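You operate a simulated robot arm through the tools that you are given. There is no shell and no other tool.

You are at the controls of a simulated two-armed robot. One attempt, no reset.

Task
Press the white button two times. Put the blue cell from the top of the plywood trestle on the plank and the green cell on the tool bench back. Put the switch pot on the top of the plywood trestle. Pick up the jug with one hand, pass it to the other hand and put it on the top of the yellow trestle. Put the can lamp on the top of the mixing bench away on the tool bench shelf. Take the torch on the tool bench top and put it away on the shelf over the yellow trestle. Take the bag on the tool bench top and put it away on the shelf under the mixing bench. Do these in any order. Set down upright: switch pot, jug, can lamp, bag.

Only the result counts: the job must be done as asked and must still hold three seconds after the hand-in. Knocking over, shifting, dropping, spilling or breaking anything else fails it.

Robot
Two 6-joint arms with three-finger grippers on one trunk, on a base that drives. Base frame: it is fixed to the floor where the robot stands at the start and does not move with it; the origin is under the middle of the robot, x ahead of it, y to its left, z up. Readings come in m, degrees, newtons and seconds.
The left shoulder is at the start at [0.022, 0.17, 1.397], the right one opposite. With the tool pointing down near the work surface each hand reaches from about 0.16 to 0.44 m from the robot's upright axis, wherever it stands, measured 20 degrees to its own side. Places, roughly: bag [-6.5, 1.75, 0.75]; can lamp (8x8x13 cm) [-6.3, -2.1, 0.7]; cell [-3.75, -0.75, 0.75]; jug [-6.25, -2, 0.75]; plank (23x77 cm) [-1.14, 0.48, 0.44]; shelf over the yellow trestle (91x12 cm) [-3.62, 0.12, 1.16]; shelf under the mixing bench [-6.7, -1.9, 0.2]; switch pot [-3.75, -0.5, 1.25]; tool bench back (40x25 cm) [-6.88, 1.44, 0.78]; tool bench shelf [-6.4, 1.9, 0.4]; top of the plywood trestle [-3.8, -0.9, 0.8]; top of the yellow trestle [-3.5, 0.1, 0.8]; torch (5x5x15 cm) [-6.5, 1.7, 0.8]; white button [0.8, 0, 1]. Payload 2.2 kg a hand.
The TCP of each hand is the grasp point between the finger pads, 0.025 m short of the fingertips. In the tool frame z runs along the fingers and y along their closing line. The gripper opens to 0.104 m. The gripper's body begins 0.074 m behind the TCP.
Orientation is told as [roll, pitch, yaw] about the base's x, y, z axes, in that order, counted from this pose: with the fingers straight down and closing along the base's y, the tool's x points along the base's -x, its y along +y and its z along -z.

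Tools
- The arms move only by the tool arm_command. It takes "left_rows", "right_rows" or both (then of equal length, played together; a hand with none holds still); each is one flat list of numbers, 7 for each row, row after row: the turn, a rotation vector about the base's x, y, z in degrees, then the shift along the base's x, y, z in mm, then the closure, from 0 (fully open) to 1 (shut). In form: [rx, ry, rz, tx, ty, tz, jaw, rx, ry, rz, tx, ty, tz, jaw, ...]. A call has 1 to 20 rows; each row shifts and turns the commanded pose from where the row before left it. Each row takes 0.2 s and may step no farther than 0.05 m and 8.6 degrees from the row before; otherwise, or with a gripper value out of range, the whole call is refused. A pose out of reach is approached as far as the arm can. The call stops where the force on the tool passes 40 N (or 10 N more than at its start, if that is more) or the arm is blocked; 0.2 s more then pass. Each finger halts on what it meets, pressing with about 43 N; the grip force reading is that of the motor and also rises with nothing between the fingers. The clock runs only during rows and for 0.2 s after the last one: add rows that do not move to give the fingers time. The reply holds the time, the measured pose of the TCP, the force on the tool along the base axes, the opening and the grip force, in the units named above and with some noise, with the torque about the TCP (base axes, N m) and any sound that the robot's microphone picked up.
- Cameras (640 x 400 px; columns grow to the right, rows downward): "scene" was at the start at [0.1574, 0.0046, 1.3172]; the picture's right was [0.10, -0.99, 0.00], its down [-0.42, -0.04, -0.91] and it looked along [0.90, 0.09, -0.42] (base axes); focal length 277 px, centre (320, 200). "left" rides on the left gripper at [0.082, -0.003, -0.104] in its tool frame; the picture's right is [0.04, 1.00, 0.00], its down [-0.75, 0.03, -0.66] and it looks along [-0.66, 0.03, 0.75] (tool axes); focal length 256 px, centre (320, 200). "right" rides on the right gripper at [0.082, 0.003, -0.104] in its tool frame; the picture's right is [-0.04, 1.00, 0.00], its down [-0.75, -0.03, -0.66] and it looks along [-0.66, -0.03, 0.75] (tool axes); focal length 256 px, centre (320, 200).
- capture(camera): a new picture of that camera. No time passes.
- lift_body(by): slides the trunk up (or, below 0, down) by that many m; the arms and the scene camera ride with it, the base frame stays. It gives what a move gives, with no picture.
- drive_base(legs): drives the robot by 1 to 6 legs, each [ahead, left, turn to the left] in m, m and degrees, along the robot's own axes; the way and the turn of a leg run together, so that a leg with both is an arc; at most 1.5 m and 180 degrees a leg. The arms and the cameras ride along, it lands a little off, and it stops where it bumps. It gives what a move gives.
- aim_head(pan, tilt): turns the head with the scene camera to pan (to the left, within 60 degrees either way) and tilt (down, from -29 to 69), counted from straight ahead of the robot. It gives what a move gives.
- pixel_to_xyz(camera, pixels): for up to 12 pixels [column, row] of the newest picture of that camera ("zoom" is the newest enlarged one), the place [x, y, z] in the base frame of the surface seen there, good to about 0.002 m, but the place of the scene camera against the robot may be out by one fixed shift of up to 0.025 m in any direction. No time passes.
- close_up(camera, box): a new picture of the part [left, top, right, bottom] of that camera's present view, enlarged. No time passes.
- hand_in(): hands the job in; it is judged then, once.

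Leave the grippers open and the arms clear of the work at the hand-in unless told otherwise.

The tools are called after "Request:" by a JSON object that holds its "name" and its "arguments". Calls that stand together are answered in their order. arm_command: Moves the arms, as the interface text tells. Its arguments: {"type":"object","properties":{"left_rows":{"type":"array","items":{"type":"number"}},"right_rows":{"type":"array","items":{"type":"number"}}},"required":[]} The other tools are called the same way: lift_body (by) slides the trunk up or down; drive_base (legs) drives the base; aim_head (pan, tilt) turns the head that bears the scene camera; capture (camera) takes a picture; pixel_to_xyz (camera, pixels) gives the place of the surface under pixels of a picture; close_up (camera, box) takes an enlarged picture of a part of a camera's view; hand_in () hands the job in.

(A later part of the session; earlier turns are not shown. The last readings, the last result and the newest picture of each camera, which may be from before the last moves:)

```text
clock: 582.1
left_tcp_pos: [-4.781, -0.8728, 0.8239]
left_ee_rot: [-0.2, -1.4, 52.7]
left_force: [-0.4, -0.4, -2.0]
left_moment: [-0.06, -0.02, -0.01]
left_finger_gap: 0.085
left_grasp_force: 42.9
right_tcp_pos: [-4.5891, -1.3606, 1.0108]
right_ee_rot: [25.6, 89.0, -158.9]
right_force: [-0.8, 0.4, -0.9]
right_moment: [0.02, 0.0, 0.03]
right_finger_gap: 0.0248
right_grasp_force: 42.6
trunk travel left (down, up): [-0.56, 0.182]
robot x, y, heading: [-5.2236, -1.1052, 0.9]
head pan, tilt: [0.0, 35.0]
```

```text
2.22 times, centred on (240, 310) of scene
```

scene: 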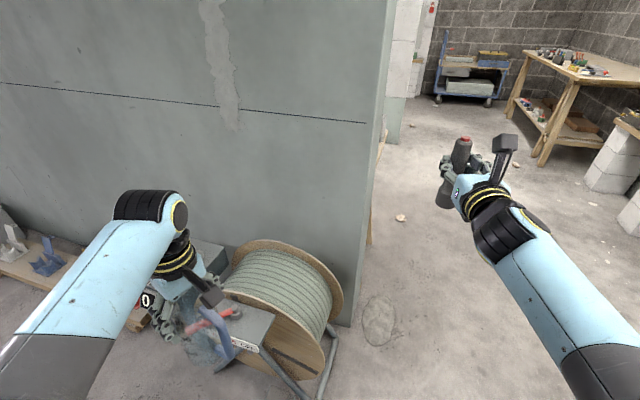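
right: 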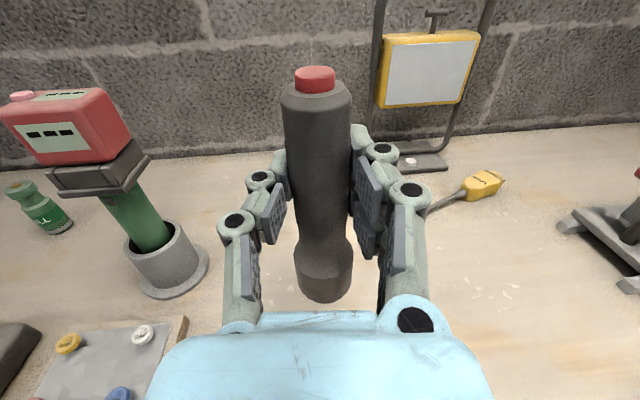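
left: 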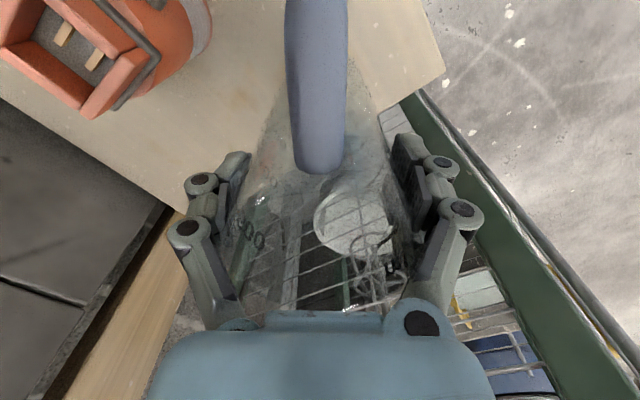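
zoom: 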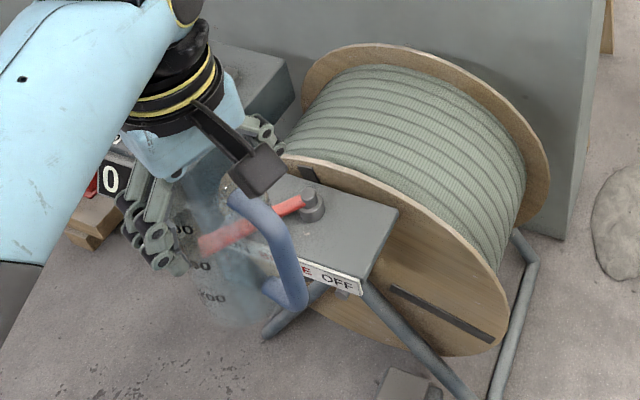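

Spool and machine stay below z 0.6, the jug bottom is ~0.69. I raise the trunk 0.1 m for margin and sidestep right 0.66 m.

Request:
{"name": "lift_body", "arguments": {"by": 0.1}}

Request:
{"name": "drive_base", "arguments": {"legs": [[0, -0.66, -1]]}}

Request:
{"name": "capture", "arguments": {"camera": "scene"}}

Request:
{"name": "aim_head", "arguments": {"pan": -50, "tilt": 35}}

Request:
{"name": "capture", "arguments": {"camera": "scene"}}

```text
clock: 583.4
left_tcp_pos: [-4.7809, -0.8737, 0.9243]
left_ee_rot: [-0.2, -1.4, 52.7]
left_force: [0.6, -0.4, -1.4]
left_moment: [0.01, -0.02, 0.02]
left_finger_gap: 0.0851
left_grasp_force: 43.3
right_tcp_pos: [-4.5876, -1.3589, 1.1104]
right_ee_rot: [24.4, 88.9, -160.3]
right_force: [0.4, 0.6, -1.1]
right_moment: [0.0, -0.04, -0.01]
right_finger_gap: 0.0248
right_grasp_force: 42.8
trunk travel left (down, up): [-0.66, 0.082]
robot x, y, heading: [-5.2299, -1.102, 0.5]
head pan, tilt: [0.0, 35.0]
```

```text
clock: 587.1
left_tcp_pos: [-4.7723, -1.5403, 0.923]
left_ee_rot: [-0.1, -1.3, 52.2]
left_force: [-0.7, -1.6, -1.5]
left_moment: [0.05, -0.03, 0.01]
left_finger_gap: 0.0849
left_grasp_force: 42.8
right_tcp_pos: [-4.5853, -2.0293, 1.111]
right_ee_rot: [23.6, 89.0, -161.4]
right_force: [-0.5, 0.1, -1.2]
right_moment: [0.04, 0.0, -0.01]
right_finger_gap: 0.025
right_grasp_force: 43.1
trunk travel left (down, up): [-0.66, 0.082]
robot x, y, heading: [-5.2185, -1.7682, 0.2]
head pan, tilt: [0.0, 35.0]
```

```text
taken
```

scene: 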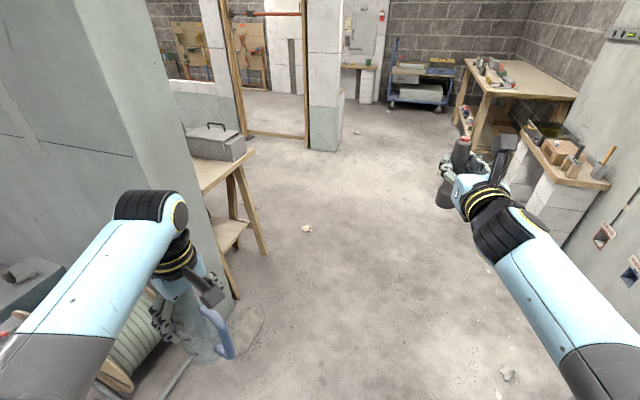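

```text
clock: 588.3
left_tcp_pos: [-4.7724, -1.5414, 0.9239]
left_ee_rot: [-0.1, -1.3, 52.2]
left_force: [-0.8, 0.3, -1.4]
left_moment: [-0.01, -0.01, 0.01]
left_finger_gap: 0.0851
left_grasp_force: 43.0
right_tcp_pos: [-4.5845, -2.0292, 1.1109]
right_ee_rot: [24.7, 89.0, -160.5]
right_force: [-0.2, 0.0, -0.9]
right_moment: [0.0, -0.02, -0.01]
right_finger_gap: 0.0247
right_grasp_force: 43.6
trunk travel left (down, up): [-0.66, 0.082]
robot x, y, heading: [-5.223, -1.7656, 0.4]
head pan, tilt: [-50.0, 35.0]
```

```text
taken
```

scene: 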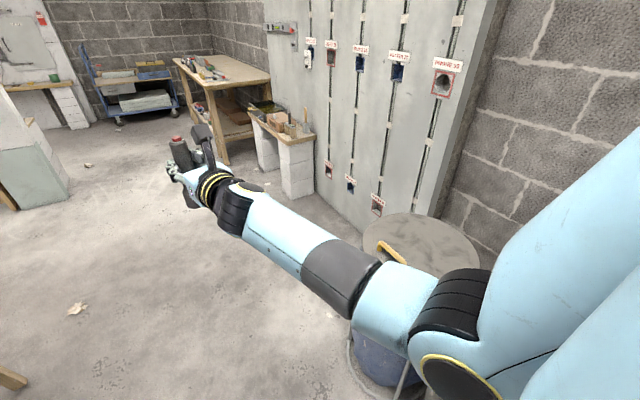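

The barrel is right below my right elbow. I measure its lid height and side.

Request:
{"name": "pixel_to_xyz", "arguments": {"camera": "scene", "pixels": [[420, 240], [385, 250], [370, 300], [350, 350], [440, 300], [410, 370], [365, 270], [400, 300]]}}

```text
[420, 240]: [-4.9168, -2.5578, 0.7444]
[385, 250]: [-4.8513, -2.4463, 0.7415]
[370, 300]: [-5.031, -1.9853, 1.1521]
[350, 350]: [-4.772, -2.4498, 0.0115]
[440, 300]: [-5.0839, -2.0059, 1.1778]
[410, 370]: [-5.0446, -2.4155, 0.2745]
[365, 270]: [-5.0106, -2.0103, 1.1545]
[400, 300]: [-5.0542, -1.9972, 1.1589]
```

Arm is 40 cm above the lid. I drive east 2.2 m, then turn left to face the trestles again.

Request:
{"name": "drive_base", "arguments": {"legs": [[1.1, -0.05, 0], [1.15, 0, 0]]}}

Request:
{"name": "aim_head", "arguments": {"pan": 0, "tilt": 25}}

Request:
{"name": "capture", "arguments": {"camera": "scene"}}

```text
clock: 599.3
left_tcp_pos: [-2.5377, -1.5814, 0.9238]
left_ee_rot: [-0.1, -1.4, 51.6]
left_force: [0.2, -1.0, -1.9]
left_moment: [0.0, 0.01, 0.03]
left_finger_gap: 0.0852
left_grasp_force: 42.7
right_tcp_pos: [-2.3542, -2.0704, 1.1108]
right_ee_rot: [24.4, 89.0, -161.4]
right_force: [0.2, -0.5, -1.4]
right_moment: [-0.02, -0.06, -0.03]
right_finger_gap: 0.0245
right_grasp_force: 43.4
trunk travel left (down, up): [-0.66, 0.082]
robot x, y, heading: [-2.984, -1.8017, -0.4]
head pan, tilt: [-50.0, 35.0]
```

```text
clock: 600.5
left_tcp_pos: [-2.5378, -1.5798, 0.9226]
left_ee_rot: [-0.2, -1.4, 51.7]
left_force: [0.0, 0.2, -0.6]
left_moment: [-0.02, -0.01, -0.01]
left_finger_gap: 0.0845
left_grasp_force: 42.6
right_tcp_pos: [-2.3549, -2.0696, 1.1106]
right_ee_rot: [24.2, 88.9, -161.5]
right_force: [0.1, -0.4, -1.3]
right_moment: [-0.01, 0.03, -0.03]
right_finger_gap: 0.0246
right_grasp_force: 43.1
trunk travel left (down, up): [-0.66, 0.082]
robot x, y, heading: [-2.9865, -1.8028, -0.2]
head pan, tilt: [0.0, 25.0]
```

```text
taken
```

scene: 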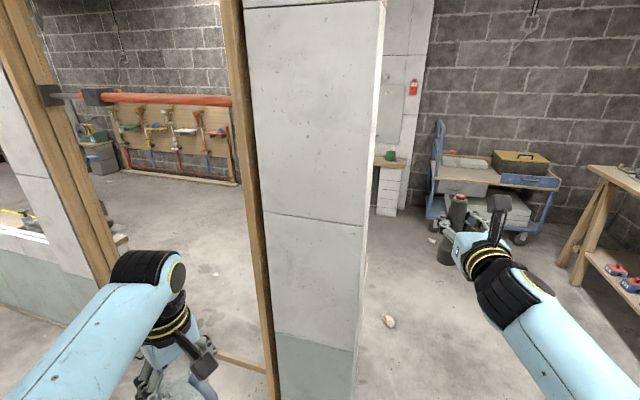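

I turn left 90° in place here, drive north along the tables, then turn to face the yellow trestle.

Request:
{"name": "drive_base", "arguments": {"legs": [[0, 0, 90], [0.8, -0.25, 0], [0.75, -0.15, 0], [0, 0, 73]]}}

Request:
{"name": "capture", "arguments": {"camera": "scene"}}

```text
clock: 615.7
left_tcp_pos: [-3.0911, -0.3354, 0.9232]
left_ee_rot: [-0.2, -1.3, -143.7]
left_force: [-0.8, 0.4, -2.2]
left_moment: [-0.03, 0.02, 0.01]
left_finger_gap: 0.0832
left_grasp_force: 43.0
right_tcp_pos: [-3.1387, 0.186, 1.11]
right_ee_rot: [24.8, 89.0, 3.6]
right_force: [0.0, 0.5, -1.3]
right_moment: [-0.02, -0.03, 0.01]
right_finger_gap: 0.025
right_grasp_force: 43.3
trunk travel left (down, up): [-0.66, 0.082]
robot x, y, heading: [-2.5981, -0.2387, 164.4]
head pan, tilt: [0.0, 25.0]
```

```text
taken
```

scene: 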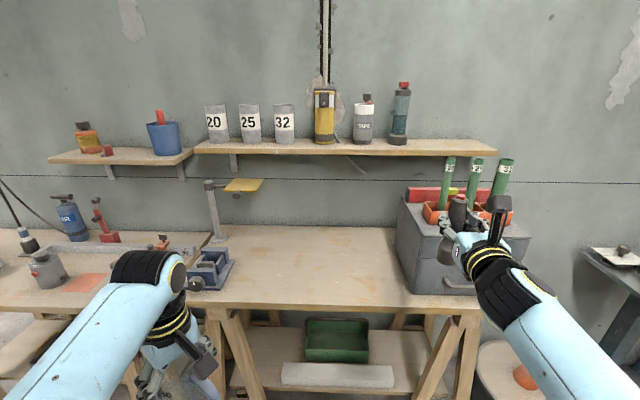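

The jug's grip gap has shrunk to 83 mm — it may be slipping slowly. I check it with the left camera.

Request:
{"name": "capture", "arguments": {"camera": "left"}}

Request:
{"name": "close_up", "arguments": {"camera": "scene", "box": [100, 280, 260, 400]}}

```text
taken
```

left: 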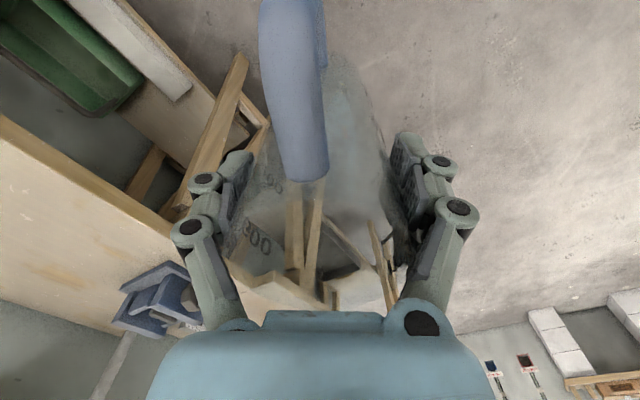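

```text
3.33 times, centred on (180, 340) of scene
```

zoom: 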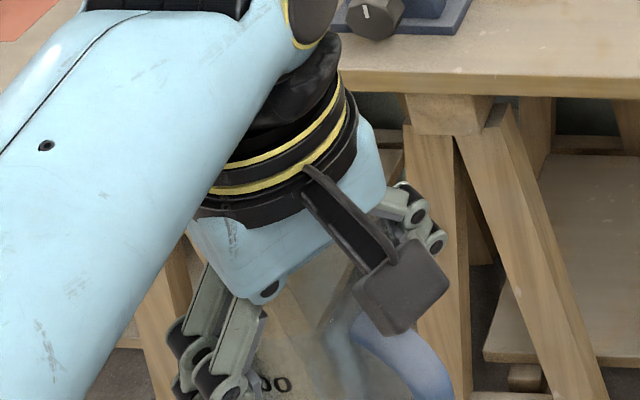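

The jug seems to settle slowly in the grip, so I'll set it on the yellow trestle first, then place the torch, then do the pass. I measure the shelf, free end, green tubes, table and vise.

Request:
{"name": "pixel_to_xyz", "arguments": {"camera": "scene", "pixels": [[430, 150], [490, 152], [430, 143], [460, 145], [398, 138], [449, 160], [475, 163], [505, 162], [300, 280], [330, 250], [215, 285], [430, 180]]}}

Request:
{"name": "close_up", "arguments": {"camera": "scene", "box": [340, 60, 540, 200]}}

```text
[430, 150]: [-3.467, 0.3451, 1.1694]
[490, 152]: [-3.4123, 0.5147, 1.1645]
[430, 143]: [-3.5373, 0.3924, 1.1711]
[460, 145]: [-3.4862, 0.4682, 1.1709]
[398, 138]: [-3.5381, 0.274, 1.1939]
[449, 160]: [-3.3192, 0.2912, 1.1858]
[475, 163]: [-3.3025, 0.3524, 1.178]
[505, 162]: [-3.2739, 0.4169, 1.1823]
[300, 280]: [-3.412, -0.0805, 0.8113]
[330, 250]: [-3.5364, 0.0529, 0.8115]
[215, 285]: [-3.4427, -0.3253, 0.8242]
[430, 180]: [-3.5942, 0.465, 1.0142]
```

```text
2.86 times, centred on (440, 130) of scene
```

zoom: 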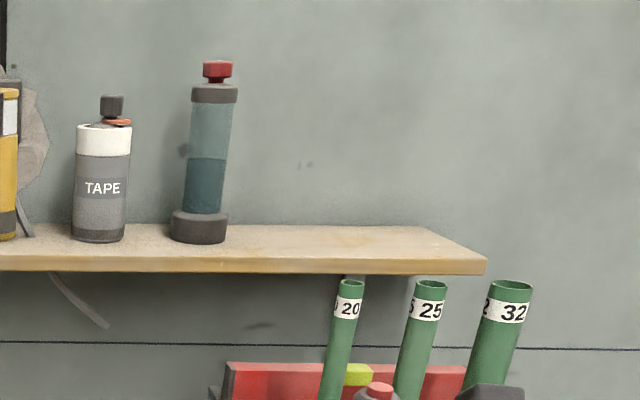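

Shelf top z≈1.160; green tubes in front reach z≈1.175, so the torch must pass above them. I raise the trunk fully, the right hand 12.5 cm and the left hand 4.5 cm.

Request:
{"name": "lift_body", "arguments": {"by": 0.08}}

Request:
{"name": "arm_command", "arguments": {"right_rows": [0, 0, 0, 0, 0, 32, 0.8, 0, 0, 0, 0, 0, 32, 0.8, 0, 0, 0, 0, 0, 32, 0.8, 0, 0, 0, 0, 0, 30, 0.8], "left_rows": [0, 0, 0, 0, 0, 12, 1, 0, 0, 0, 0, 0, 12, 1, 0, 0, 0, 0, 0, 12, 1, 0, 0, 0, 0, 0, 9, 1]}}

Request:
{"name": "capture", "arguments": {"camera": "left"}}

Request:
{"name": "capture", "arguments": {"camera": "right"}}

```text
clock: 616.9
left_tcp_pos: [-3.0917, -0.3354, 1.0031]
left_ee_rot: [0.0, -1.4, -143.6]
left_force: [-0.9, 0.6, -1.8]
left_moment: [0.0, 0.01, 0.01]
left_finger_gap: 0.0831
left_grasp_force: 43.2
right_tcp_pos: [-3.1391, 0.1864, 1.1885]
right_ee_rot: [23.6, 89.1, 2.6]
right_force: [-0.6, -0.1, -0.9]
right_moment: [-0.03, 0.02, 0.01]
right_finger_gap: 0.0248
right_grasp_force: 43.1
trunk travel left (down, up): [-0.74, 0.002]
robot x, y, heading: [-2.599, -0.2421, 164.2]
head pan, tilt: [0.0, 25.0]
```

```text
clock: 617.9
left_tcp_pos: [-3.0926, -0.3345, 1.0491]
left_ee_rot: [-0.2, -1.4, -143.6]
left_force: [-0.6, 0.1, -0.3]
left_moment: [-0.03, -0.01, 0.01]
left_finger_gap: 0.083
left_grasp_force: 43.0
right_tcp_pos: [-3.1427, 0.1794, 1.3103]
right_ee_rot: [34.8, 89.2, 12.9]
right_force: [0.4, -0.3, -1.3]
right_moment: [0.01, -0.02, -0.04]
right_finger_gap: 0.0249
right_grasp_force: 43.0
right hand out of reach, approached as far as the arm can: row 4
trunk travel left (down, up): [-0.74, 0.002]
robot x, y, heading: [-2.6016, -0.2396, 164.4]
head pan, tilt: [0.0, 25.0]
```

```text
taken
```

left: 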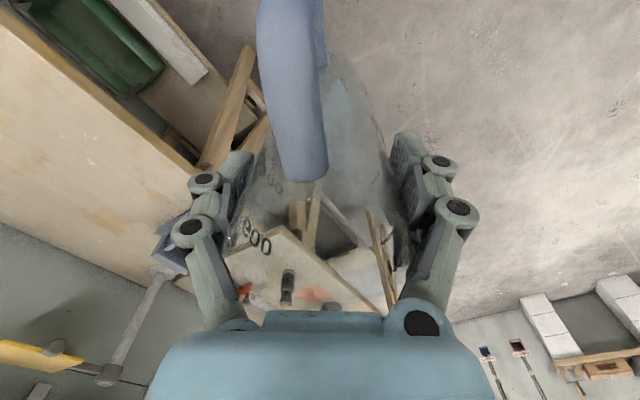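

```text
taken
```

right: 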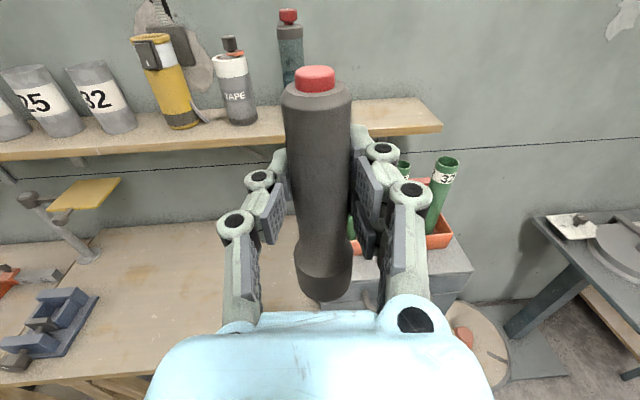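

Both objects are held. I measure the shelf end and tube 32 with the right wrist camera.

Request:
{"name": "pixel_to_xyz", "arguments": {"camera": "right", "pixels": [[440, 125], [400, 120], [400, 105], [430, 115], [365, 115], [450, 162], [404, 165], [265, 135], [240, 120], [290, 75]]}}

```text
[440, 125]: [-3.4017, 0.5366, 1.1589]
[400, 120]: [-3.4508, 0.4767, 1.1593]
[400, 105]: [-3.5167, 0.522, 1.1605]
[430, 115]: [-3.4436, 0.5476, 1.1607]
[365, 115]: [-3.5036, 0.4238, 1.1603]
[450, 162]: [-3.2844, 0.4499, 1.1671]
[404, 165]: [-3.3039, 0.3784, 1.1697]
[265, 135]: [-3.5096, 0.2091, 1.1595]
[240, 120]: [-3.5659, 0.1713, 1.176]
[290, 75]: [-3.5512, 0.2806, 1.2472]
```

Shelf z 1.160, free end around [-3.495,0.43]. I sidestep right 0.146 m, go ahead 0.25 m, and check both hands.

Request:
{"name": "drive_base", "arguments": {"legs": [[0, -0.146, 0], [0.25, 0, 0]]}}

Request:
{"name": "capture", "arguments": {"camera": "right"}}

Request:
{"name": "capture", "arguments": {"camera": "scene"}}

```text
clock: 620.7
left_tcp_pos: [-3.2941, -0.1227, 1.0489]
left_ee_rot: [-0.1, -1.4, -144.1]
left_force: [-0.4, 0.0, -1.4]
left_moment: [0.0, 0.02, 0.01]
left_finger_gap: 0.0828
left_grasp_force: 43.3
right_tcp_pos: [-3.3423, 0.3922, 1.3089]
right_ee_rot: [35.2, 89.2, 12.9]
right_force: [0.9, -0.1, -1.1]
right_moment: [0.0, -0.03, 0.0]
right_finger_gap: 0.0249
right_grasp_force: 43.1
trunk travel left (down, up): [-0.74, 0.002]
robot x, y, heading: [-2.8, -0.0343, 164.1]
head pan, tilt: [0.0, 25.0]
```

```text
taken
```

right: 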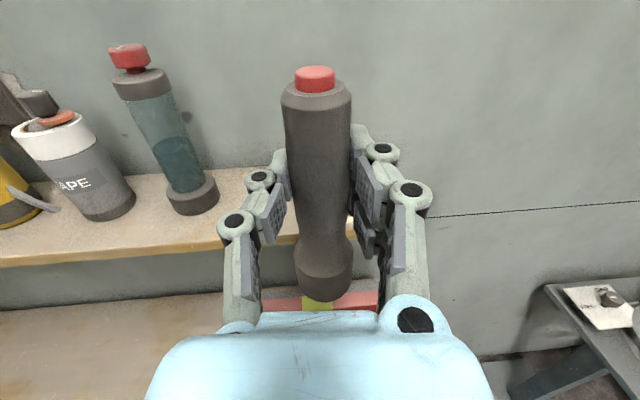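

```text
taken
```

scene: 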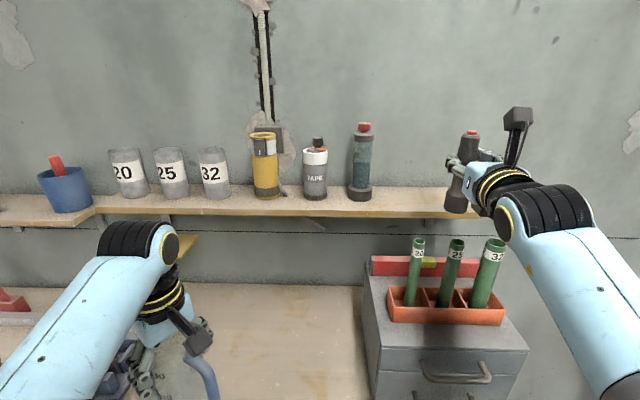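

Torch is above the tube level, nearing the shelf's free end. I drive the last 0.152 m.

Request:
{"name": "drive_base", "arguments": {"legs": [[0.152, 0.006, 0]]}}

Request:
{"name": "capture", "arguments": {"camera": "right"}}

Request:
{"name": "capture", "arguments": {"camera": "scene"}}

Request:
{"name": "capture", "arguments": {"camera": "left"}}

```text
clock: 622.1
left_tcp_pos: [-3.4434, -0.0884, 1.048]
left_ee_rot: [-0.1, -1.4, -143.7]
left_force: [0.2, -0.8, -2.5]
left_moment: [-0.04, 0.0, 0.03]
left_finger_gap: 0.0825
left_grasp_force: 42.8
right_tcp_pos: [-3.4951, 0.4251, 1.3101]
right_ee_rot: [34.6, 89.1, 12.7]
right_force: [-0.8, -0.8, -1.5]
right_moment: [0.02, 0.0, 0.0]
right_finger_gap: 0.0248
right_grasp_force: 43.0
trunk travel left (down, up): [-0.74, 0.002]
robot x, y, heading: [-2.9541, 0.0028, 164.4]
head pan, tilt: [0.0, 25.0]
```

```text
taken
```

right: 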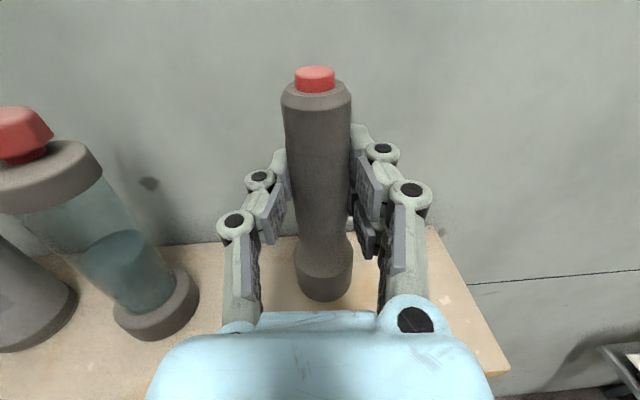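

```text
taken
```

scene: 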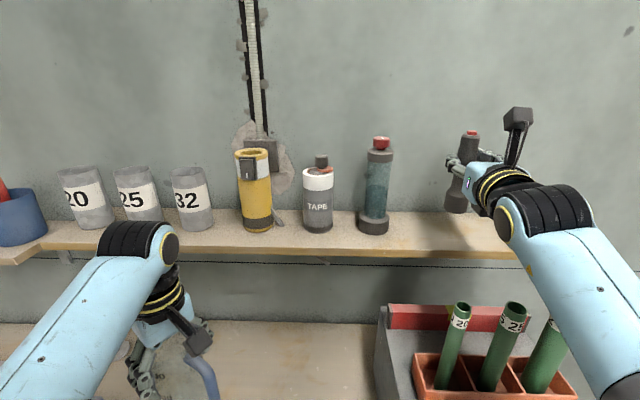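

```text
taken
```

left: 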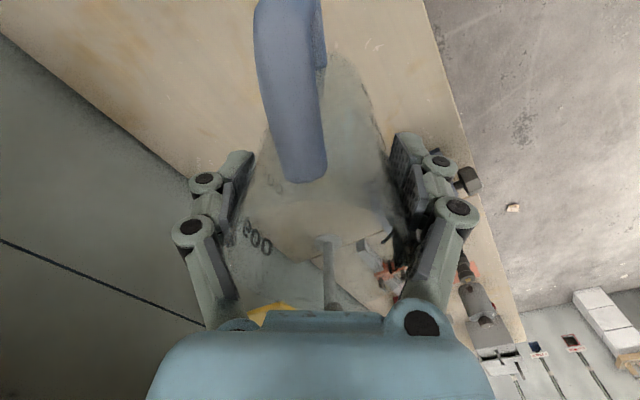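

The torch is over the shelf's free end. I lower the right hand toward the shelf.

Request:
{"name": "arm_command", "arguments": {"right_rows": [0, 0, 0, 0, 0, -20, 0.8, 0, 0, 0, 0, 0, -18, 0.8, 0, 0, 0, 0, 0, -8, 0.8, 0, 0, 0, 0, 0, 0, 0.8]}}

Request:
{"name": "capture", "arguments": {"camera": "right"}}

Request:
{"name": "close_up", "arguments": {"camera": "scene", "box": [380, 90, 600, 260]}}

```text
clock: 623.1
left_tcp_pos: [-3.4455, -0.0891, 1.0488]
left_ee_rot: [-0.1, -1.3, -143.8]
left_force: [-0.3, -0.3, -0.5]
left_moment: [-0.02, -0.01, 0.0]
left_finger_gap: 0.0828
left_grasp_force: 43.2
right_tcp_pos: [-3.4933, 0.4273, 1.2652]
right_ee_rot: [35.6, 89.2, 13.6]
right_force: [-0.2, -0.2, -1.7]
right_moment: [-0.01, 0.0, 0.02]
right_finger_gap: 0.0247
right_grasp_force: 43.0
trunk travel left (down, up): [-0.74, 0.002]
robot x, y, heading: [-2.95, 0.0037, 164.6]
head pan, tilt: [0.0, 25.0]
```

```text
taken
```

right: 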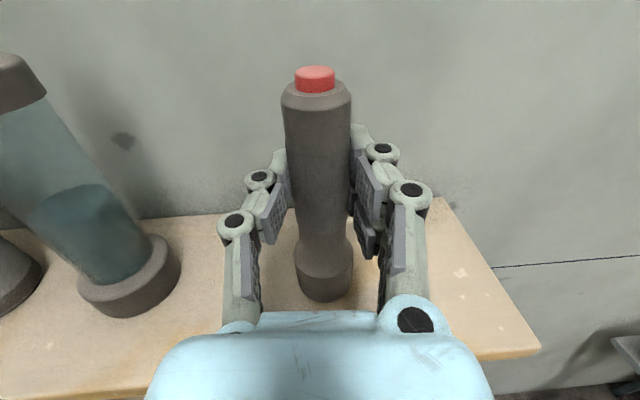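

```text
2.35 times, centred on (490, 175) of scene
```

zoom: 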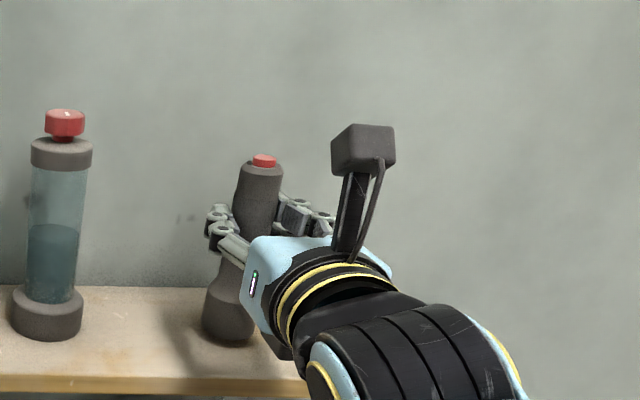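

Close to the shelf. I lower in 2 mm steps to contact.

Request:
{"name": "arm_command", "arguments": {"right_rows": [0, 0, 0, 0, 0, -3, 0.8, 0, 0, 0, 0, 0, -2, 0.8]}}

Request:
{"name": "arm_command", "arguments": {"right_rows": [0, 0, 0, 0, 0, -1.5, 0.8, 0, 0, 0, 0, 0, -1.5, 0.8]}}

```text
clock: 623.7
left_tcp_pos: [-3.4433, -0.0878, 1.0479]
left_ee_rot: [-0.1, -1.4, -143.8]
left_force: [0.6, 1.3, -0.7]
left_moment: [0.02, -0.03, 0.01]
left_finger_gap: 0.0827
left_grasp_force: 42.8
right_tcp_pos: [-3.493, 0.4263, 1.2595]
right_ee_rot: [33.2, 89.2, 11.3]
right_force: [-0.1, 0.1, -1.8]
right_moment: [0.0, 0.0, -0.01]
right_finger_gap: 0.0248
right_grasp_force: 43.0
trunk travel left (down, up): [-0.74, 0.002]
robot x, y, heading: [-2.954, 0.0, 164.5]
head pan, tilt: [0.0, 25.0]
```

```text
clock: 624.3
left_tcp_pos: [-3.4445, -0.0872, 1.0485]
left_ee_rot: [-0.2, -1.5, -143.8]
left_force: [0.1, 0.8, -1.7]
left_moment: [0.01, 0.01, 0.0]
left_finger_gap: 0.0822
left_grasp_force: 43.4
right_tcp_pos: [-3.4939, 0.4268, 1.2551]
right_ee_rot: [34.0, 89.3, 11.9]
right_force: [0.3, 0.4, -1.4]
right_moment: [-0.03, 0.02, 0.0]
right_finger_gap: 0.0248
right_grasp_force: 43.2
trunk travel left (down, up): [-0.74, 0.002]
robot x, y, heading: [-2.9501, 0.0041, 164.3]
head pan, tilt: [0.0, 25.0]
```

Request:
{"name": "arm_command", "arguments": {"right_rows": [0, 0, 0, 0, 0, -1.5, 0.8, 0, 0, 0, 0, 0, -1.5, 0.8]}}

Request:
{"name": "arm_command", "arguments": {"right_rows": [0, 0, 0, 0, 0, -1.5, 0.8]}}

```text
clock: 624.9
left_tcp_pos: [-3.4424, -0.0895, 1.0482]
left_ee_rot: [-0.1, -1.4, -143.8]
left_force: [0.3, -0.3, -0.6]
left_moment: [0.02, 0.02, -0.01]
left_finger_gap: 0.0824
left_grasp_force: 43.1
right_tcp_pos: [-3.4932, 0.427, 1.2561]
right_ee_rot: [53.3, 89.4, 31.5]
right_force: [0.8, 2.5, 8.7]
right_moment: [0.1, -0.09, 0.03]
right_finger_gap: 0.0249
right_grasp_force: 43.0
trunk travel left (down, up): [-0.74, 0.002]
robot x, y, heading: [-2.9528, 0.0078, 164.4]
head pan, tilt: [0.0, 25.0]
```

```text
clock: 625.3
left_tcp_pos: [-3.4423, -0.0885, 1.0489]
left_ee_rot: [-0.2, -1.4, -143.8]
left_force: [0.0, 0.0, -1.4]
left_moment: [-0.04, 0.01, -0.02]
left_finger_gap: 0.0827
left_grasp_force: 42.7
right_tcp_pos: [-3.4932, 0.4261, 1.256]
right_ee_rot: [73.7, 89.5, 51.8]
right_force: [-0.6, 5.1, 18.8]
right_moment: [0.17, -0.06, 0.02]
right_finger_gap: 0.0249
right_grasp_force: 43.1
trunk travel left (down, up): [-0.74, 0.002]
robot x, y, heading: [-2.9545, 0.0018, 164.2]
head pan, tilt: [0.0, 25.0]
```

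Contact. I ease up 2 mm and open in tiny steps so the torch stays standing.

Request:
{"name": "arm_command", "arguments": {"right_rows": [0, 0, 0, 0, 0, 2, 0.8, 0, 0, 0, 0, 0, 0, 0.77, 0, 0, 0, 0, 0, 0, 0.75, 0, 0, 0, 0, 0, 0, 0.73, 0, 0, 0, 0, 0, 0, 0.7, 0, 0, 0, 0, 0, 0, 0.6, 0, 0, 0, 0, 0, 0, 0.45, 0, 0, 0, 0, 0, 0, 0.3, 0, 0, 0, 0, 0, 0, 0.3]}}

Request:
{"name": "capture", "arguments": {"camera": "right"}}

```text
clock: 627.3
left_tcp_pos: [-3.4441, -0.0875, 1.0484]
left_ee_rot: [-0.1, -1.4, -143.9]
left_force: [0.1, -0.3, -1.3]
left_moment: [-0.04, 0.02, 0.01]
left_finger_gap: 0.0825
left_grasp_force: 43.0
right_tcp_pos: [-3.493, 0.4263, 1.2536]
right_ee_rot: [35.4, 89.2, 13.4]
right_force: [-0.5, -0.1, 0.3]
right_moment: [-0.02, 0.03, -0.02]
right_finger_gap: 0.0726
right_grasp_force: 0.1
trunk travel left (down, up): [-0.74, 0.002]
robot x, y, heading: [-2.9556, 0.0045, 164.5]
head pan, tilt: [0.0, 25.0]
```

```text
taken
```

right: 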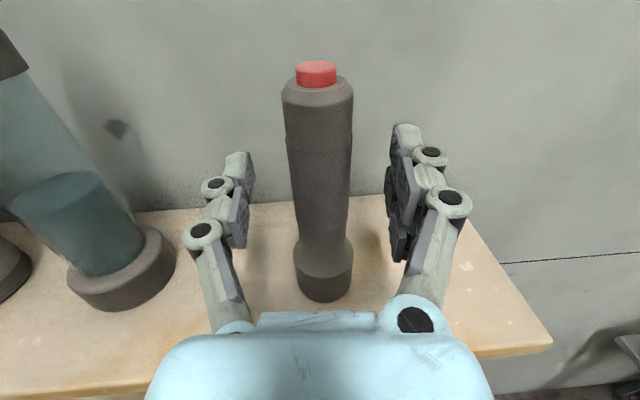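

The torch stands on the shelf. I open fully and back out 0.3 m.

Request:
{"name": "arm_command", "arguments": {"right_rows": [0, 0, 0, 0, 0, 0, 0.1, 0, 0, 0, 0, 0, 0, 0, 0, 0, 0, 0, 0, 0, 0]}}

Request:
{"name": "drive_base", "arguments": {"legs": [[-0.35, 0, 0]]}}

Request:
{"name": "capture", "arguments": {"camera": "right"}}

Request:
{"name": "capture", "arguments": {"camera": "scene"}}

```text
clock: 628.1
left_tcp_pos: [-3.4434, -0.0882, 1.049]
left_ee_rot: [-0.1, -1.4, -143.7]
left_force: [-0.7, -0.5, -0.8]
left_moment: [0.01, 0.01, -0.02]
left_finger_gap: 0.0824
left_grasp_force: 42.8
right_tcp_pos: [-3.4943, 0.4255, 1.2536]
right_ee_rot: [35.2, 89.3, 13.1]
right_force: [1.0, -0.6, -0.1]
right_moment: [0.01, -0.01, 0.02]
right_finger_gap: 0.1041
right_grasp_force: 0.0
trunk travel left (down, up): [-0.74, 0.002]
robot x, y, heading: [-2.9561, 0.0071, 164.4]
head pan, tilt: [0.0, 25.0]
```

```text
clock: 630.4
left_tcp_pos: [-3.1021, -0.1856, 1.0484]
left_ee_rot: [-0.2, -1.5, -143.8]
left_force: [-0.4, 0.8, -1.2]
left_moment: [-0.04, 0.01, 0.01]
left_finger_gap: 0.0822
left_grasp_force: 42.4
right_tcp_pos: [-3.1545, 0.3277, 1.2538]
right_ee_rot: [36.0, 89.4, 14.1]
right_force: [0.1, 0.6, 0.4]
right_moment: [0.02, -0.01, 0.0]
right_finger_gap: 0.104
right_grasp_force: 0.1
trunk travel left (down, up): [-0.74, 0.002]
robot x, y, heading: [-2.6132, -0.0892, 164.3]
head pan, tilt: [0.0, 25.0]
```

```text
taken
```

right: 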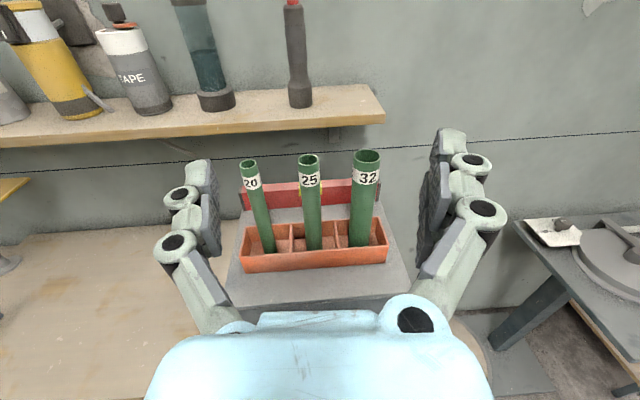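

```text
taken
```

scene: 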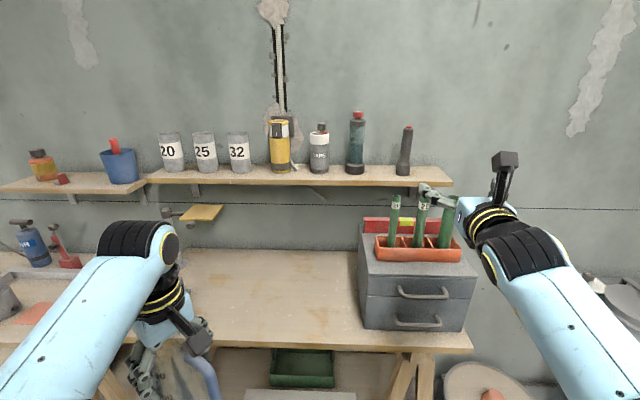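

The torch stands on the shelf. Now the pass: I test how far the right hand can point inward (left) in free air, lowering it 12 cm and yawing left in steps.

Request:
{"name": "arm_command", "arguments": {"right_rows": [0, 0, 0, 0, 0, -40, 0, 0, 0, 0, 0, 0, -40, 0, 0, 0, 0, 0, 0, -40, 0, 0, 0, 8, -8.7, -26.4, 0, 0, 0, 0, 8, -5, -27.5, 0, 0, 0, 0, 8, -1, -27.9, 0, 0, 0, 0, 8, 2.8, -27.8, 0, 0, 0, 0, 8, 6.6, -27.1, 0, 0, 0, 0, 8, 10.4, -25.9, 0, 0, 0, 0, 8, 13.9, -24.3, 0, 0]}}

Request:
{"name": "capture", "arguments": {"camera": "scene"}}

```text
clock: 632.6
left_tcp_pos: [-3.1027, -0.1857, 1.0487]
left_ee_rot: [-0.1, -1.4, -143.7]
left_force: [0.3, -1.5, -1.5]
left_moment: [-0.01, 0.03, -0.03]
left_finger_gap: 0.0817
left_grasp_force: 42.8
right_tcp_pos: [-3.1426, 0.1681, 1.1241]
right_ee_rot: [15.5, 85.7, 32.1]
right_force: [0.0, -0.3, -0.2]
right_moment: [-0.01, -0.05, -0.02]
right_finger_gap: 0.1038
right_grasp_force: 0.1
right hand out of reach, approached as far as the arm can: row 4, 5, 6, 7, 8
trunk travel left (down, up): [-0.74, 0.002]
robot x, y, heading: [-2.6132, -0.0912, 164.2]
head pan, tilt: [0.0, 25.0]
```

```text
taken
```

scene: 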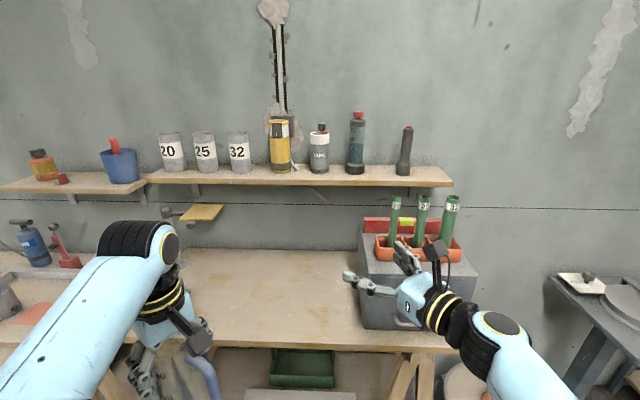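

The right hand now points ~32° left at lat −0.10. I continue turning and moving it inward to learn the limit.

Request:
{"name": "arm_command", "arguments": {"right_rows": [0, 0, 8, 10, -26, 0, 0, 0, 0, 8, 12, -25, 0, 0, 0, 0, 8, 14, -24, 0, 0]}}

Request:
{"name": "capture", "arguments": {"camera": "scene"}}

```text
clock: 633.4
left_tcp_pos: [-3.1024, -0.1866, 1.049]
left_ee_rot: [-0.2, -1.4, -143.6]
left_force: [0.2, 0.0, -1.5]
left_moment: [-0.03, 0.03, -0.05]
left_finger_gap: 0.0816
left_grasp_force: 42.5
right_tcp_pos: [-3.1086, 0.0914, 1.1263]
right_ee_rot: [14.7, 85.7, 55.2]
right_force: [0.0, 0.6, 0.6]
right_moment: [0.05, 0.05, 0.02]
right_finger_gap: 0.1038
right_grasp_force: 0.1
trunk travel left (down, up): [-0.74, 0.002]
robot x, y, heading: [-2.6061, -0.0938, 164.7]
head pan, tilt: [0.0, 25.0]
```

```text
taken
```

scene: 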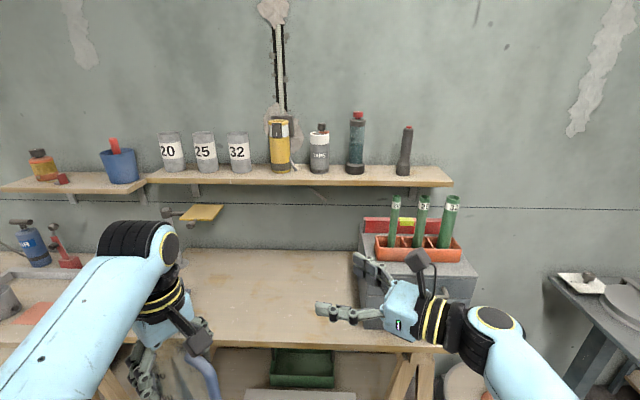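

The right hand can point well inward. Now I test bringing the jug inward and up with the left hand: up 8 cm and inward 6 cm.

Request:
{"name": "arm_command", "arguments": {"right_rows": [0, 0, 0, 0, 40, 0, 0, 0, 0, 0, 0, 40, 0, 0, 0, 0, 0, 0, 0, 0, 0, 0, 0, 0, 0, 0, 0, 0, 0, 0, 0, 0, 0, 0, 0], "left_rows": [0, 0, 0, -10, 3, 20, 1, 0, 0, 0, -10, 3, 20, 1, 0, 0, 0, -10, 3, 20, 1, 0, 0, 0, 5, 19, 15, 1, 0, 0, 0, 5, 19, 0, 1]}}

```text
clock: 634.6
left_tcp_pos: [-3.1219, -0.1371, 1.1236]
left_ee_rot: [-0.2, -1.4, -143.7]
left_force: [-0.1, -0.2, -1.7]
left_moment: [0.01, 0.05, 0.0]
left_finger_gap: 0.0819
left_grasp_force: 43.3
right_tcp_pos: [-3.1053, 0.1734, 1.1256]
right_ee_rot: [15.1, 85.7, 55.3]
right_force: [-1.2, 0.1, 0.1]
right_moment: [-0.02, -0.01, -0.02]
right_finger_gap: 0.1041
right_grasp_force: 0.1
trunk travel left (down, up): [-0.74, 0.002]
robot x, y, heading: [-2.6086, -0.0919, 164.4]
head pan, tilt: [0.0, 25.0]
```

No limit yet (left at lat 0.18). I go 6 cm further inward.

Request:
{"name": "arm_command", "arguments": {"left_rows": [0, 0, 0, 5.4, 19.3, 0, 1, 0, 0, 0, 5.4, 19.3, 0, 1, 0, 0, 0, 5.4, 19.3, 0, 1]}}

```text
clock: 635.5
left_tcp_pos: [-3.1323, -0.1562, 1.1118]
left_ee_rot: [4.4, -7.3, -141.1]
left_force: [-0.6, 0.0, -1.7]
left_moment: [-0.02, -0.01, -0.03]
left_finger_gap: 0.0818
left_grasp_force: 43.1
right_tcp_pos: [-3.1075, 0.1723, 1.1238]
right_ee_rot: [14.7, 85.7, 55.3]
right_force: [-0.9, -0.1, 0.0]
right_moment: [0.0, 0.03, 0.0]
right_finger_gap: 0.1041
right_grasp_force: 0.0
trunk travel left (down, up): [-0.74, 0.002]
robot x, y, heading: [-2.6113, -0.0952, 164.1]
head pan, tilt: [0.0, 25.0]
stopped in row 3 (left hand): the arm was blocked; the commanded pose is now the measured one
```

That is the left hand's inner limit (lat ≈0.18). I undo the small tilt so the jug is level again.

Request:
{"name": "arm_command", "arguments": {"left_rows": [4, -1.45, -1.3, -3, -8, 5, 1, 4, -1.45, -1.3, -3, -4, 5, 1, 0, 0, 0, 0, 0, 0, 1]}}

Request:
{"name": "capture", "arguments": {"camera": "scene"}}

Request:
{"name": "capture", "arguments": {"camera": "right"}}

```text
clock: 636.3
left_tcp_pos: [-3.138, -0.1652, 1.121]
left_ee_rot: [-0.3, 0.1, -143.4]
left_force: [-0.4, -0.3, -1.3]
left_moment: [-0.02, 0.01, -0.01]
left_finger_gap: 0.0821
left_grasp_force: 42.7
right_tcp_pos: [-3.1059, 0.1732, 1.1259]
right_ee_rot: [14.9, 85.8, 55.3]
right_force: [-1.3, -0.8, 0.1]
right_moment: [0.0, -0.01, 0.01]
right_finger_gap: 0.1038
right_grasp_force: 0.0
trunk travel left (down, up): [-0.74, 0.002]
robot x, y, heading: [-2.6117, -0.0911, 164.4]
head pan, tilt: [0.0, 25.0]
```

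```text
taken
```

scene: 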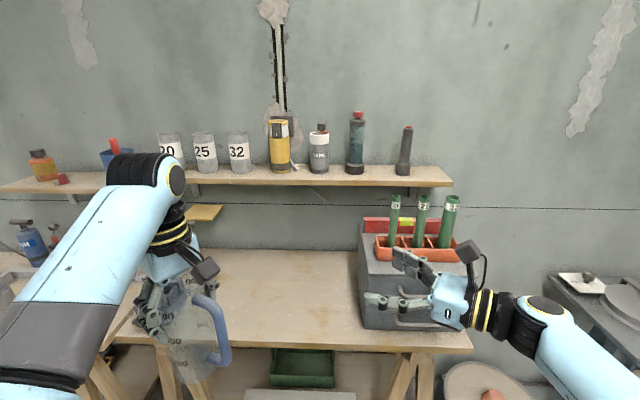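

```text
taken
```

right: 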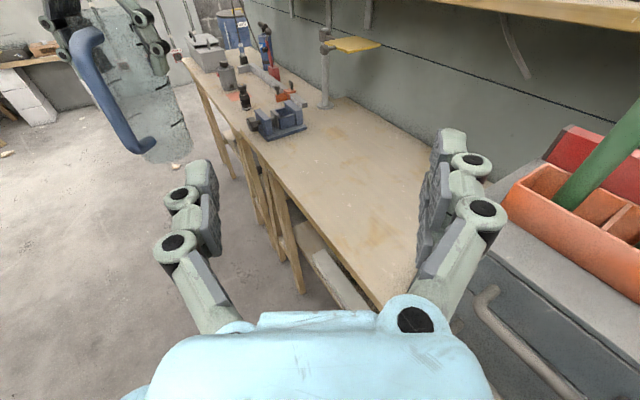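

The right camera sees the hanging jug with its handle on my side. I turn the jug clockwise 134° with the left wrist so the handle points left, freeing this side.

Request:
{"name": "arm_command", "arguments": {"left_rows": [0, 0, -8.4, 0, 0, 0, 1, 0, 0, -8.4, 0, 0, 0, 1, 0, 0, -8.4, 0, 0, 0, 1, 0, 0, -8.4, 0, 0, 0, 1, 0, 0, -8.4, 0, 0, 0, 1, 0, 0, -8.4, 0, 0, 0, 1, 0, 0, -8.4, 0, 0, 0, 1, 0, 0, -8.4, 0, 0, 0, 1]}}

Request:
{"name": "arm_command", "arguments": {"left_rows": [0, 0, -8.4, 0, 0, 0, 1, 0, 0, -8.4, 0, 0, 0, 1, 0, 0, -8.4, 0, 0, 0, 1, 0, 0, -8.4, 0, 0, 0, 1, 0, 0, -8.4, 0, 0, 0, 1, 0, 0, -8.4, 0, 0, 0, 1, 0, 0, -8.4, 0, 0, 0, 1, 0, 0, -8.4, 0, 0, 0, 1]}}

Request:
{"name": "capture", "arguments": {"camera": "right"}}

Request:
{"name": "capture", "arguments": {"camera": "scene"}}

```text
clock: 638.1
left_tcp_pos: [-3.1375, -0.1666, 1.1211]
left_ee_rot: [-0.3, 0.0, 149.2]
left_force: [-0.3, -0.2, -0.8]
left_moment: [0.0, 0.01, 0.01]
left_finger_gap: 0.0815
left_grasp_force: 42.9
right_tcp_pos: [-3.1052, 0.1719, 1.1258]
right_ee_rot: [14.9, 85.6, 55.4]
right_force: [0.3, -0.2, 0.3]
right_moment: [0.0, -0.01, 0.0]
right_finger_gap: 0.1037
right_grasp_force: 0.0
trunk travel left (down, up): [-0.74, 0.002]
robot x, y, heading: [-2.6116, -0.0891, 164.4]
head pan, tilt: [0.0, 25.0]
```

```text
clock: 639.9
left_tcp_pos: [-3.1356, -0.1661, 1.1223]
left_ee_rot: [-0.2, 0.0, 82.0]
left_force: [0.0, -0.7, -1.1]
left_moment: [0.0, -0.01, -0.02]
left_finger_gap: 0.0813
left_grasp_force: 43.6
right_tcp_pos: [-3.1069, 0.1733, 1.1249]
right_ee_rot: [14.8, 85.6, 55.4]
right_force: [0.3, 0.1, 0.2]
right_moment: [-0.01, 0.0, 0.02]
right_finger_gap: 0.104
right_grasp_force: 0.1
trunk travel left (down, up): [-0.74, 0.002]
robot x, y, heading: [-2.6083, -0.0902, 164.4]
head pan, tilt: [0.0, 25.0]
```

```text
taken
```

right: 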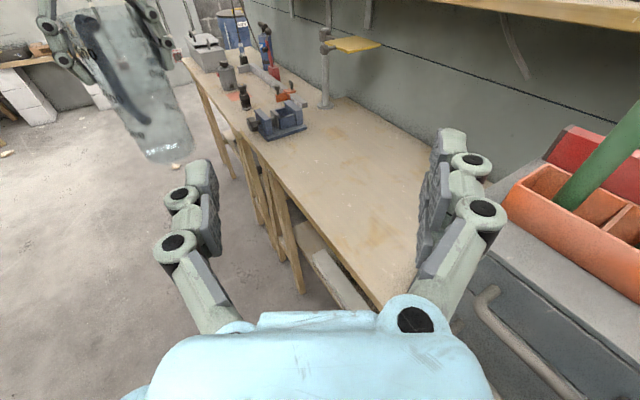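

```text
taken
```

scene: 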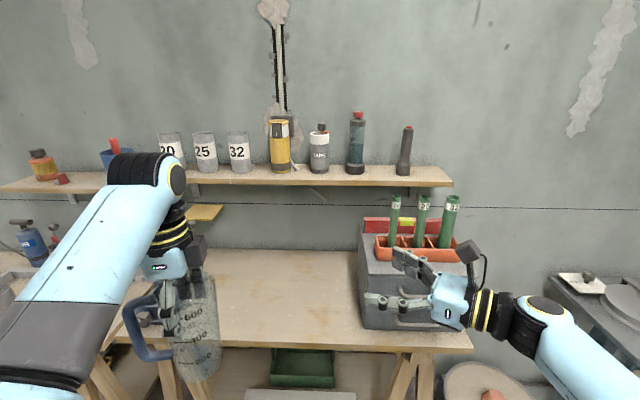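

The handle now points left. I try measuring the jug's visible surface from the right camera and scene.

Request:
{"name": "pixel_to_xyz", "arguments": {"camera": "right", "pixels": [[165, 158], [145, 140], [185, 140], [160, 110], [130, 90], [175, 80], [150, 150], [180, 155], [165, 130], [120, 40]]}}

Request:
{"name": "close_up", "arguments": {"camera": "scene", "box": [100, 220, 280, 400]}}

Request:
{"name": "pixel_to_xyz", "arguments": {"camera": "scene", "pixels": [[195, 377], [215, 300], [205, 340], [180, 300], [190, 318], [150, 330], [215, 365], [175, 370], [220, 330], [195, 285]]}}

```text
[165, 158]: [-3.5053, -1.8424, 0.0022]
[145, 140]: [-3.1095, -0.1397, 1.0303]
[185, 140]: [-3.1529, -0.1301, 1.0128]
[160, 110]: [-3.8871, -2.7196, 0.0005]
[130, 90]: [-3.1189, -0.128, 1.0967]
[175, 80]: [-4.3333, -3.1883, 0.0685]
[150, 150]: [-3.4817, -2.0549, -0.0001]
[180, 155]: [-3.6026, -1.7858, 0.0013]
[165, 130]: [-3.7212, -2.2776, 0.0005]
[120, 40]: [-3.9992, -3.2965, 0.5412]
```

```text
2.22 times, centred on (190, 310) of scene
```

zoom: 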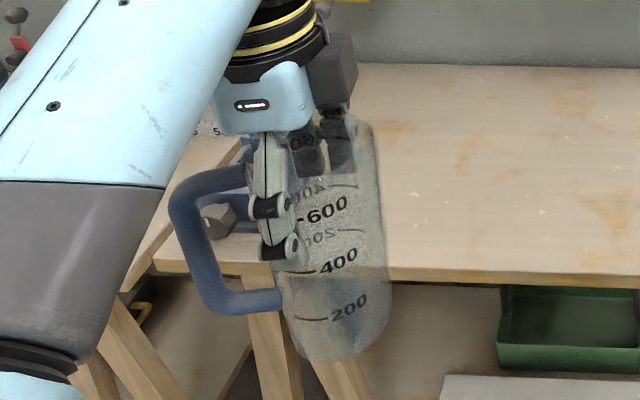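

```text
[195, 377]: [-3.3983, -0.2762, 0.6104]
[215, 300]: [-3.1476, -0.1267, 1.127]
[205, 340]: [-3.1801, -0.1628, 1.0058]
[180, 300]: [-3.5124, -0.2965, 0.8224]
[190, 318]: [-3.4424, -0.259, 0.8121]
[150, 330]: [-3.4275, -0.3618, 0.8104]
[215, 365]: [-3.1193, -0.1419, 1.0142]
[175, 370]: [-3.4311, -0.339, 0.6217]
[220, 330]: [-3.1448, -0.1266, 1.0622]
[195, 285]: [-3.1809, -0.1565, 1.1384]
```

I can see the left fingertips reach about half height, jug bottom ≈z 0.997, axis ≈[-3.137,-0.167], Ø≈8 cm. I raise the jug 3.5 cm and bring the right hand back toward the body first.

Request:
{"name": "arm_command", "arguments": {"left_rows": [0, 0, 0, 0, 0, 12, 1, 0, 0, 0, 0, 0, 12, 1, 0, 0, 0, 0, 0, 11, 1, 0, 0, 0, 0, 0, 0, 1, 0, 0, 0, 0, 0, 0, 1], "right_rows": [0, 0, -3, 34, -9.5, -9, 0, 0, 0, -3, 34, -9.5, -9, 0, 0, 0, -3, 34, -9.5, -9, 0, 0, 0, 0, 34, -9.5, -8, 0, 0, 0, 0, 33, -9.5, -8, 0]}}

Request:
{"name": "capture", "arguments": {"camera": "right"}}

```text
clock: 641.1
left_tcp_pos: [-3.1418, -0.1638, 1.1452]
left_ee_rot: [-0.1, 0.1, 82.2]
left_force: [0.0, -0.6, -0.9]
left_moment: [0.02, 0.03, -0.02]
left_finger_gap: 0.0818
left_grasp_force: 43.1
left hand out of reach, approached as far as the arm can: row 2, 3
right_tcp_pos: [-2.9367, 0.124, 1.0825]
right_ee_rot: [15.8, 85.7, 47.0]
right_force: [-0.3, 0.0, -0.3]
right_moment: [0.01, 0.01, 0.0]
right_finger_gap: 0.1039
right_grasp_force: 0.0
trunk travel left (down, up): [-0.74, 0.002]
robot x, y, heading: [-2.6125, -0.0926, 164.6]
head pan, tilt: [0.0, 25.0]
```

```text
taken
```

right: 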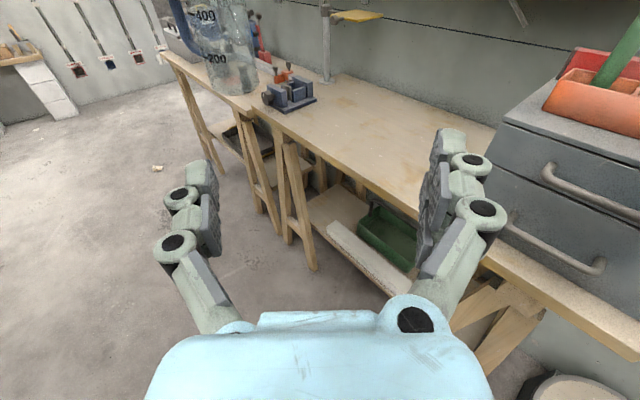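

I move the right hand to a start point 15 cm before the jug, on its approach line.

Request:
{"name": "arm_command", "arguments": {"right_rows": [0, 0, 0, -12.8, -35, -1, 0, 0, 0, 0, -12.8, -35, -1, 0, 0, 0, 0, -12.8, -35, -1, 0, 0, 0, 0, -12.8, -35, -2, 0, 0, 0, 0, -12.8, -35, -1, 0, 0, 0, 0, -12.8, -35, -1, 0]}}

Request:
{"name": "capture", "arguments": {"camera": "right"}}

Request:
{"name": "capture", "arguments": {"camera": "scene"}}

```text
clock: 642.3
left_tcp_pos: [-3.142, -0.1644, 1.1436]
left_ee_rot: [-0.2, 0.0, 82.2]
left_force: [0.3, 0.2, -0.7]
left_moment: [0.06, 0.01, -0.03]
left_finger_gap: 0.0811
left_grasp_force: 42.7
right_tcp_pos: [-2.9598, 0.0224, 1.0233]
right_ee_rot: [30.7, 75.5, 65.3]
right_force: [0.1, 0.2, -0.3]
right_moment: [-0.02, -0.04, -0.03]
right_finger_gap: 0.104
right_grasp_force: 0.0
trunk travel left (down, up): [-0.74, 0.002]
robot x, y, heading: [-2.6122, -0.0884, 164.4]
head pan, tilt: [0.0, 25.0]
stopped in row 5 (right hand): the arm was blocked; the commanded pose is now the measured one
```

```text
taken
```

right: 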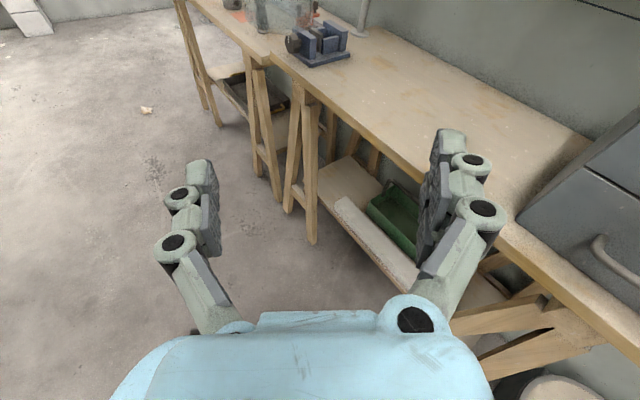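

```text
taken
```

scene: 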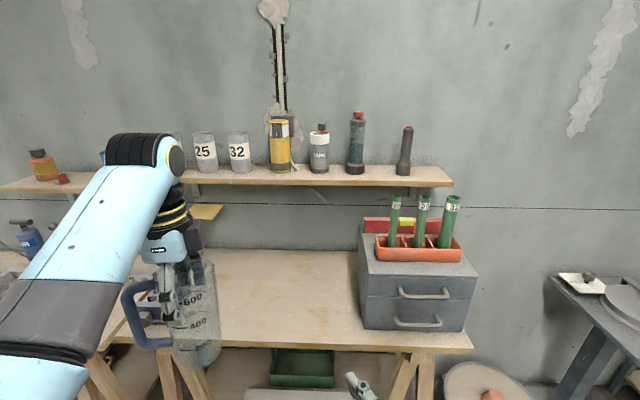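

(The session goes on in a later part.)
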